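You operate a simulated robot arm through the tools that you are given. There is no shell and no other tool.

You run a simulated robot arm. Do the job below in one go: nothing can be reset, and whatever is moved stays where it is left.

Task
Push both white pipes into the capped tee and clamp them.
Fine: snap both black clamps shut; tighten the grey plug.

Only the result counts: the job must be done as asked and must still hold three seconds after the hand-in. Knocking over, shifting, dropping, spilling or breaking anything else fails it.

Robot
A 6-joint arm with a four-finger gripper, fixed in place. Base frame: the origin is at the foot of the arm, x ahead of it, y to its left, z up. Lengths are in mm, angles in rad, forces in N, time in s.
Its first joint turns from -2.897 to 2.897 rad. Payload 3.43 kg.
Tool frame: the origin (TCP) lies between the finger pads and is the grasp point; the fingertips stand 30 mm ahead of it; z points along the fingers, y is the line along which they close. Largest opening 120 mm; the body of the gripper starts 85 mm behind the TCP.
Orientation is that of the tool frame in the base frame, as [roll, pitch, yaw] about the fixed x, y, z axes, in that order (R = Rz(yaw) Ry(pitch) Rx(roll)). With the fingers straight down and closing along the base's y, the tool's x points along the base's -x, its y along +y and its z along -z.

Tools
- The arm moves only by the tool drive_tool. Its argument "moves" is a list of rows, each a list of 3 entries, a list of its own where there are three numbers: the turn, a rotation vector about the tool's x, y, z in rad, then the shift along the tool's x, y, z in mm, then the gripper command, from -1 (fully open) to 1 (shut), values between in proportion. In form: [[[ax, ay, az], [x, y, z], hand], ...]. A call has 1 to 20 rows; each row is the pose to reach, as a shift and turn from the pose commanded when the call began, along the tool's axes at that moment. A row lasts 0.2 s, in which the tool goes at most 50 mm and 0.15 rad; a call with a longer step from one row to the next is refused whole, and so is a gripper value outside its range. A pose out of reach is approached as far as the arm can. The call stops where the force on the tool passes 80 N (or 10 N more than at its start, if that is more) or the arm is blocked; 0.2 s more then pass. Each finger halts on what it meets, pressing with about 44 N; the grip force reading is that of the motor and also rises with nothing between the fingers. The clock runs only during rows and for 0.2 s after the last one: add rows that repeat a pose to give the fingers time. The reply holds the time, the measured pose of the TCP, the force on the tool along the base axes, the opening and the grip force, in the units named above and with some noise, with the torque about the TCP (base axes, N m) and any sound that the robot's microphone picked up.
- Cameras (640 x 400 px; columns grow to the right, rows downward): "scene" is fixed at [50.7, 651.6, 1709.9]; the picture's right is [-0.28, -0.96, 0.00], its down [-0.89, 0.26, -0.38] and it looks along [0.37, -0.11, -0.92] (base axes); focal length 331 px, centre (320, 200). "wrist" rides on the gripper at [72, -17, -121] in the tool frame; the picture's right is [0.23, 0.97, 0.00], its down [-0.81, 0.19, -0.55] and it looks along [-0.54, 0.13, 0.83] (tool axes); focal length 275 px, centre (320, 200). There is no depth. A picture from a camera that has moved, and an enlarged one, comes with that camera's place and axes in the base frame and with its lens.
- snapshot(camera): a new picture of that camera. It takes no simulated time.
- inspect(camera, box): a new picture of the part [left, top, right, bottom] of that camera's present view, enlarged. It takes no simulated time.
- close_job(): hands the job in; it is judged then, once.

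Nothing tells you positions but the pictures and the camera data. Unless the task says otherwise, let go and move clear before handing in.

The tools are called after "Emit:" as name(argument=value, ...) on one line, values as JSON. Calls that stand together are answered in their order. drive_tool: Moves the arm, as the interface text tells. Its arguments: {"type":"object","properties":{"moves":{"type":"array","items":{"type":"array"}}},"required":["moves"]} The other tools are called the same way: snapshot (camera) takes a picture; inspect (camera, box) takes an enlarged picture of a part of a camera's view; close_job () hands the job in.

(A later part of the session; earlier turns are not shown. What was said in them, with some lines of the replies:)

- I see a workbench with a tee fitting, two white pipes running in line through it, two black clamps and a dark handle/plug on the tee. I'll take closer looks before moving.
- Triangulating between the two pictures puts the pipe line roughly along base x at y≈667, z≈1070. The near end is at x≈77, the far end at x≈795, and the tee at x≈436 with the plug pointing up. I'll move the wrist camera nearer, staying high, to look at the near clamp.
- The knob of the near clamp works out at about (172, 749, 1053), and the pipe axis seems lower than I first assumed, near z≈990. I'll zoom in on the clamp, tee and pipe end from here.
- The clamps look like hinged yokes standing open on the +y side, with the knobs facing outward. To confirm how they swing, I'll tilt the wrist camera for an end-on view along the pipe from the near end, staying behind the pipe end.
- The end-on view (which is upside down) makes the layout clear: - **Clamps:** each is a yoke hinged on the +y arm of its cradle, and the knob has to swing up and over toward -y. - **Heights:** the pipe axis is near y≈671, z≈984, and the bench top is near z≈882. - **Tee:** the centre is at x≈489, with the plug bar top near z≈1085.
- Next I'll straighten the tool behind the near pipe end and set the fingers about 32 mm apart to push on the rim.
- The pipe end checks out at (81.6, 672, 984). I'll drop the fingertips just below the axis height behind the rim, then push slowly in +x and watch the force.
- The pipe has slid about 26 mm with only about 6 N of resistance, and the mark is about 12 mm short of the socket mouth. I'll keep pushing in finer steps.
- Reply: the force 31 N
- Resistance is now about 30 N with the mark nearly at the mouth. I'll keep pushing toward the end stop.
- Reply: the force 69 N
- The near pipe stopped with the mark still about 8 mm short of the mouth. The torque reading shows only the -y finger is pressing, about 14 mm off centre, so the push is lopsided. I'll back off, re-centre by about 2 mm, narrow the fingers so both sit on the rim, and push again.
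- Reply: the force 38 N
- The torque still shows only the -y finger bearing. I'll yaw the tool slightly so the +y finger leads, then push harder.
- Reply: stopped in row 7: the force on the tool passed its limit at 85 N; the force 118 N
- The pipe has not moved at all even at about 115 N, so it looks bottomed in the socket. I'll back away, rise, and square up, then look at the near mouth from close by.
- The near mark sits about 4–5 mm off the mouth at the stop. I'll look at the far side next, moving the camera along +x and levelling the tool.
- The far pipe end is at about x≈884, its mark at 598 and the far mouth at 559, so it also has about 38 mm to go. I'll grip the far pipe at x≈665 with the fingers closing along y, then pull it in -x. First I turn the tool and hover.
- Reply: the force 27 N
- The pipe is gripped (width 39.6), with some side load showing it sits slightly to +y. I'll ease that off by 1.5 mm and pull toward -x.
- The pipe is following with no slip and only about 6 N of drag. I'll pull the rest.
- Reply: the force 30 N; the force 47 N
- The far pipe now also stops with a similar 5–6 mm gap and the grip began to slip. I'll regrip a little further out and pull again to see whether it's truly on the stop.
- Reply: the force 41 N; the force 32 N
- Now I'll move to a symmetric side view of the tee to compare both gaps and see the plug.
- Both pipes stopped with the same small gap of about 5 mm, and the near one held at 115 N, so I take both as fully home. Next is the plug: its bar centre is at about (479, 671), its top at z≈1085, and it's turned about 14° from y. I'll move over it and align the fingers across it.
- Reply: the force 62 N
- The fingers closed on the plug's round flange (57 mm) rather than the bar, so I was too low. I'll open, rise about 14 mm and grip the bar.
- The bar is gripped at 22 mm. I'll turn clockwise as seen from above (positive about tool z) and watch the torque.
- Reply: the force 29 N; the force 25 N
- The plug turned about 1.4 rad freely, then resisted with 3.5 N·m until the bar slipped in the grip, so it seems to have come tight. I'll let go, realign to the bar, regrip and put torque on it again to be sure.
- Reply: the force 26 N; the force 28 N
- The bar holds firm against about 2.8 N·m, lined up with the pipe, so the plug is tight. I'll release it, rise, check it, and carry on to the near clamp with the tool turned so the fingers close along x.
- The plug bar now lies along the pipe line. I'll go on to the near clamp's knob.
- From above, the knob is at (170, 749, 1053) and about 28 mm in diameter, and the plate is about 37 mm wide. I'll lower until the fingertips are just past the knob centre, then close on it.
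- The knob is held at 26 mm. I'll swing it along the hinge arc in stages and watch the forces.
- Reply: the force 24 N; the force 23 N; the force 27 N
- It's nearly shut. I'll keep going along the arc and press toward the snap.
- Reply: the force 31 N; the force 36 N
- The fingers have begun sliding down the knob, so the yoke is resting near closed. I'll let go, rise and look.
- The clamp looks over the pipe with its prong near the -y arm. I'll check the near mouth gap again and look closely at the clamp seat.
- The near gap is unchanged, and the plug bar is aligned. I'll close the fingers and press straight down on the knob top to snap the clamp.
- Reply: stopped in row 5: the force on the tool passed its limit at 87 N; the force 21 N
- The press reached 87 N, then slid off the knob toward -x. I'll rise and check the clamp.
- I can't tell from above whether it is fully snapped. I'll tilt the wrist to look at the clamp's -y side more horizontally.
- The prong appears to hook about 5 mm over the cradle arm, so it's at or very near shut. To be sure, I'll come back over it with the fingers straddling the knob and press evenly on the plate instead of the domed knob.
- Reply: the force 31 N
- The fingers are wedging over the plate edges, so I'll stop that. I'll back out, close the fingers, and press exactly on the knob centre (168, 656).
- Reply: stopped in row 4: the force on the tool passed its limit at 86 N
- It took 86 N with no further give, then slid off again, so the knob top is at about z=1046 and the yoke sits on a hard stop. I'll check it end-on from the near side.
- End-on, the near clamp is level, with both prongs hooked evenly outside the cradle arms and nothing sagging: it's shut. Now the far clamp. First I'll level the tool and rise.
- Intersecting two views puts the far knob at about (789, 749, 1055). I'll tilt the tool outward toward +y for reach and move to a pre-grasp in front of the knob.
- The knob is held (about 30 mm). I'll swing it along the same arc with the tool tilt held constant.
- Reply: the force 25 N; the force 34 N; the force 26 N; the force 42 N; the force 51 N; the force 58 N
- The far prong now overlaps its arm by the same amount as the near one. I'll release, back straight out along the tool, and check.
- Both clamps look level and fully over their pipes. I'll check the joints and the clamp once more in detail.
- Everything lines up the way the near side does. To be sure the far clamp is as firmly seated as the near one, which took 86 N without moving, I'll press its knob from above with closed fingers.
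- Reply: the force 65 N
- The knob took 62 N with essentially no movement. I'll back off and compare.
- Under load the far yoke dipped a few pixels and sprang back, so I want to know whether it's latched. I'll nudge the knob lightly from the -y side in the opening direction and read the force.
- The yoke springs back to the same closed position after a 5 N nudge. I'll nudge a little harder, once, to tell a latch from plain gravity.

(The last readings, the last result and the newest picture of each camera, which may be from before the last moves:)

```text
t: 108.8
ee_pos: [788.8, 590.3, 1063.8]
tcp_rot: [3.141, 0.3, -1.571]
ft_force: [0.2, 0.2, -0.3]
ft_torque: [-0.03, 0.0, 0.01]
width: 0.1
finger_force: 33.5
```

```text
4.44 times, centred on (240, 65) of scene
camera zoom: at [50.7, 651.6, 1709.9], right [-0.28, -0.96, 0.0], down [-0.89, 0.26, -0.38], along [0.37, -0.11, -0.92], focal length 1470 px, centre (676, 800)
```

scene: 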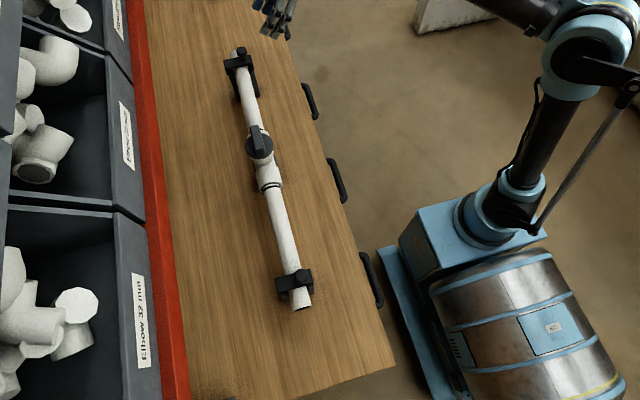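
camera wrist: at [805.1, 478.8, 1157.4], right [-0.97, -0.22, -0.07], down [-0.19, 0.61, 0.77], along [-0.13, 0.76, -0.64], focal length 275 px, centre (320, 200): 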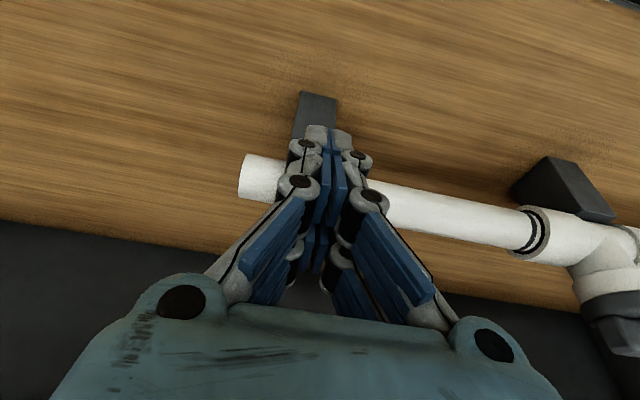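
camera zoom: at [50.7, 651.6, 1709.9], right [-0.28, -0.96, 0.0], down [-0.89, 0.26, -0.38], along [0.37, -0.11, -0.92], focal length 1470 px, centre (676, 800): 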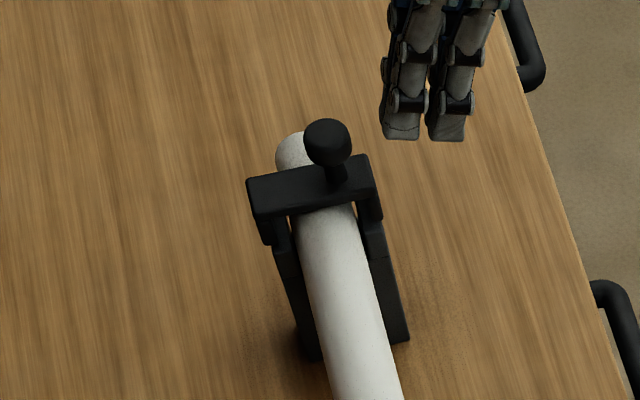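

It returns exactly to the closed position again, so the clamp is held shut by its own snap action. I'll move well clear and take a last look before handing in.

Emit:
drive_tool(moves=[[[0, 0, 0], [25, 0, -30], 0.5], [[0, 0, 0], [50, 10, -65], 0], [[0, 0, 0], [75, 30, -105], -0.5], [[0, 0, 0], [90, 50, -145], -1], [[0, 0, 0], [100, 60, -170], -1], [[0, 0, 0], [100, 60, -170], -1]])

Emit:
snapshot(camera="scene")

Emit:
inspect(camera="scene", box=[215, 40, 315, 320])

Emit:
snapshot(camera="wrist")

```text
refused: row 3 steps farther than a row can; nothing moved
```

```text
taken
```

scene: 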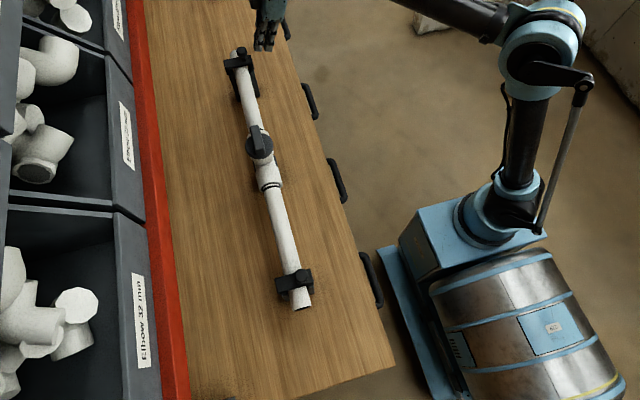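

```text
1.43 times, centred on (265, 180) of scene
camera zoom: at [50.7, 651.6, 1709.9], right [-0.28, -0.96, 0.0], down [-0.89, 0.26, -0.38], along [0.37, -0.11, -0.92], focal length 473 px, centre (399, 229)
```

zoom: 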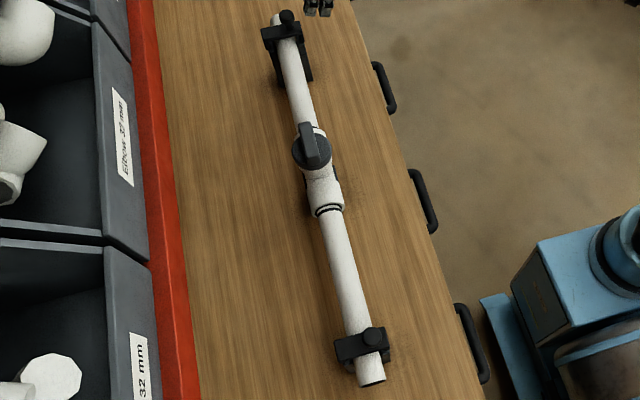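

```text
taken
camera wrist: at [805.2, 487.1, 1157.7], right [-0.97, -0.22, -0.07], down [-0.19, 0.61, 0.77], along [-0.13, 0.76, -0.64], focal length 275 px, centre (320, 200)
```

wrist: 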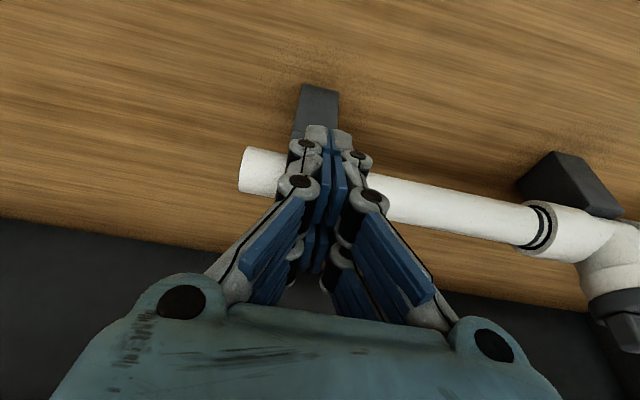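

The move was refused for one step being too long. I'll redo it in shorter steps, pulling up and across to a final symmetric look at the tee.

Emit:
drive_tool(moves=[[[0, 0, 0], [-10, 0, -38], 1], [[0, 0, 0], [-20, 0, -70], 0.5], [[0, 0.1, 0], [-29.5, 0, -98], 0], [[0, 0.2, 0], [-29.5, 40, -98], -0.5], [[0, 0.3, 0], [-29.5, 82, -98], -1], [[0, 0.3, 0], [-29.5, 124, -98], -1], [[0, 0.3, 0], [-29.5, 166, -98], -1], [[0, 0.3, 0], [-29.5, 208, -98], -1], [[0, 0.3, 0], [-29.5, 250, -98], -1], [[0, 0.3, 0], [-29.5, 290, -98], -1], [[0, 0.3, 0], [-29.5, 325, -98], -1], [[0, 0.3, 0], [-29.5, 325, -98], -1]])

Emit:
snapshot(camera="wrist")

Emit:
inspect(camera="wrist", box=[200, 90, 440, 240])

Emit:
snapshot(camera="scene")

```text
t: 111.4
ee_pos: [461.4, 589.7, 1168.4]
tcp_rot: [3.141, 0.001, -1.57]
ft_force: [0.5, -0.1, 0.2]
ft_torque: [0.01, -0.01, -0.02]
width: 119.8
finger_force: 0.2
```

```text
taken
camera wrist: at [478.2, 519.2, 1289.0], right [-0.97, -0.23, 0.0], down [-0.19, 0.81, 0.55], along [-0.13, 0.54, -0.83], focal length 275 px, centre (320, 200)
```

wrist: 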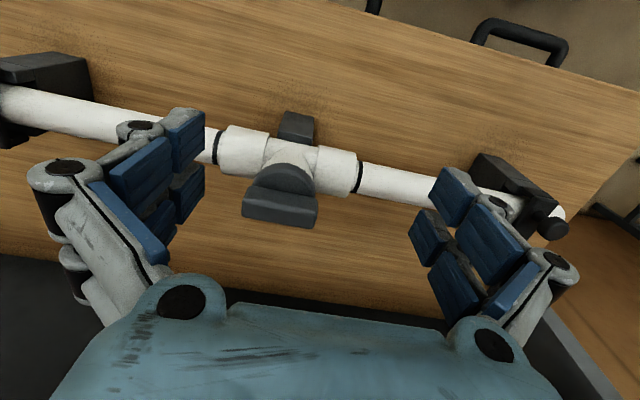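

```text
2.67 times, centred on (320, 165) of wrist
camera zoom: at [478.2, 519.2, 1289.0], right [-0.97, -0.23, 0.0], down [-0.19, 0.81, 0.55], along [-0.13, 0.54, -0.83], focal length 734 px, centre (320, 293)
```

zoom: 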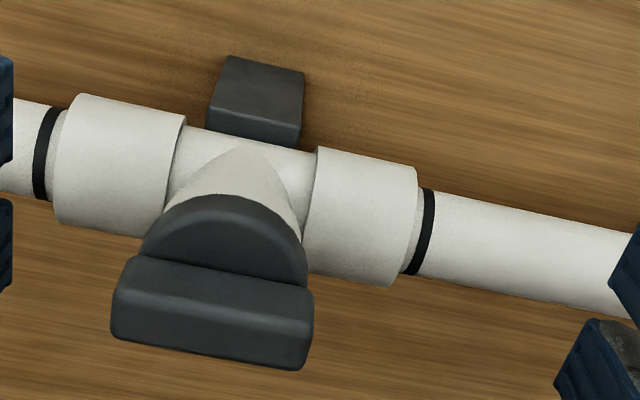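

```text
taken
```

scene: 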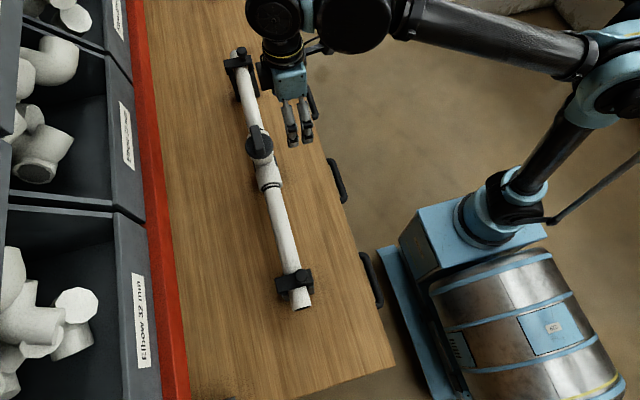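

Emit:
inspect(camera="wrist", box=[200, 115, 250, 185])

Emit:
inspect(camera="wrist", box=[335, 140, 385, 210])

```text
5.71 times, centred on (225, 150) of wrist
camera zoom: at [478.2, 519.2, 1289.0], right [-0.97, -0.23, 0.0], down [-0.19, 0.81, 0.55], along [-0.13, 0.54, -0.83], focal length 1573 px, centre (863, 486)
```

zoom: 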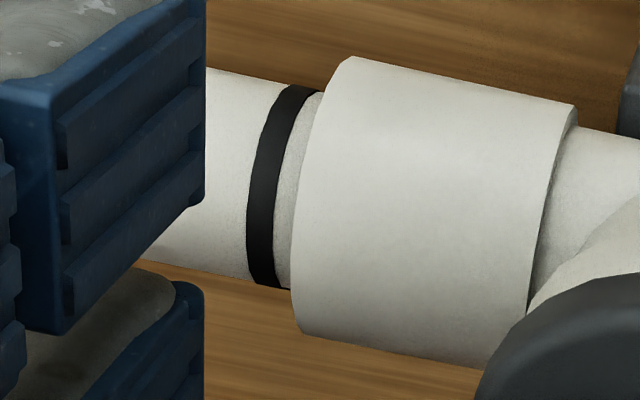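

```text
5.71 times, centred on (360, 175) of wrist
camera zoom: at [478.2, 519.2, 1289.0], right [-0.97, -0.23, 0.0], down [-0.19, 0.81, 0.55], along [-0.13, 0.54, -0.83], focal length 1573 px, centre (91, 343)
```

zoom: 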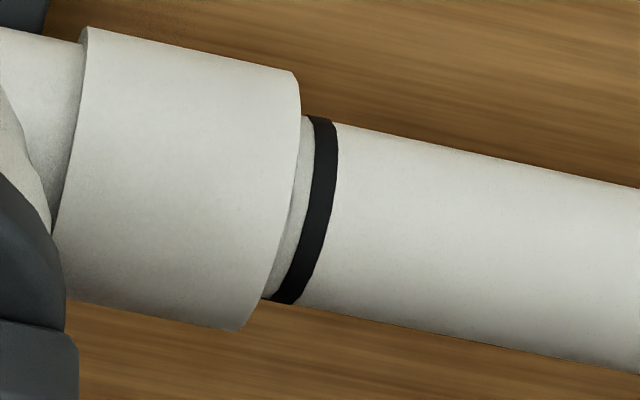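

Both pipes are still at their stops with matching gaps, the plug bar is tight and lined up with the pipe, and both clamps are shut. The arm is open and clear, so I'm handing in.

Emit:
close_job()

```text
The job is handed in.
```

The job is handed in: both white pipes are pushed into the tee, both black clamps are shut and the grey plug is tight. I don't have the judging result yet.

- **Pipes:** Both stop with their marks about 5 mm outside the tee's mouths, not flush with them. I took that as fully home. The near pipe held there at about 115 N. The far pipe stopped at the same gap, but I could only pull it with about 40 N before the grip slipped.
- **Near clamp:** Seen end-on it is level, with its prongs hooked over the cradle arms. It didn't close any further when I pressed with about 86 N.
- **Far clamp:** It is shut and level. I pushed its knob lightly toward open; it moved a few millimetres at about 7 N and sprang straight back to closed each time. I took that as the snap action holding it. No click came through the microphone on either clamp.
- **Plug:** It turned clockwise until it stopped firmly at about 3 N·m. Its bar now lies along the pipe.

The pictures after the last move showed nothing else shifted, and the arm was clear with the gripper open.
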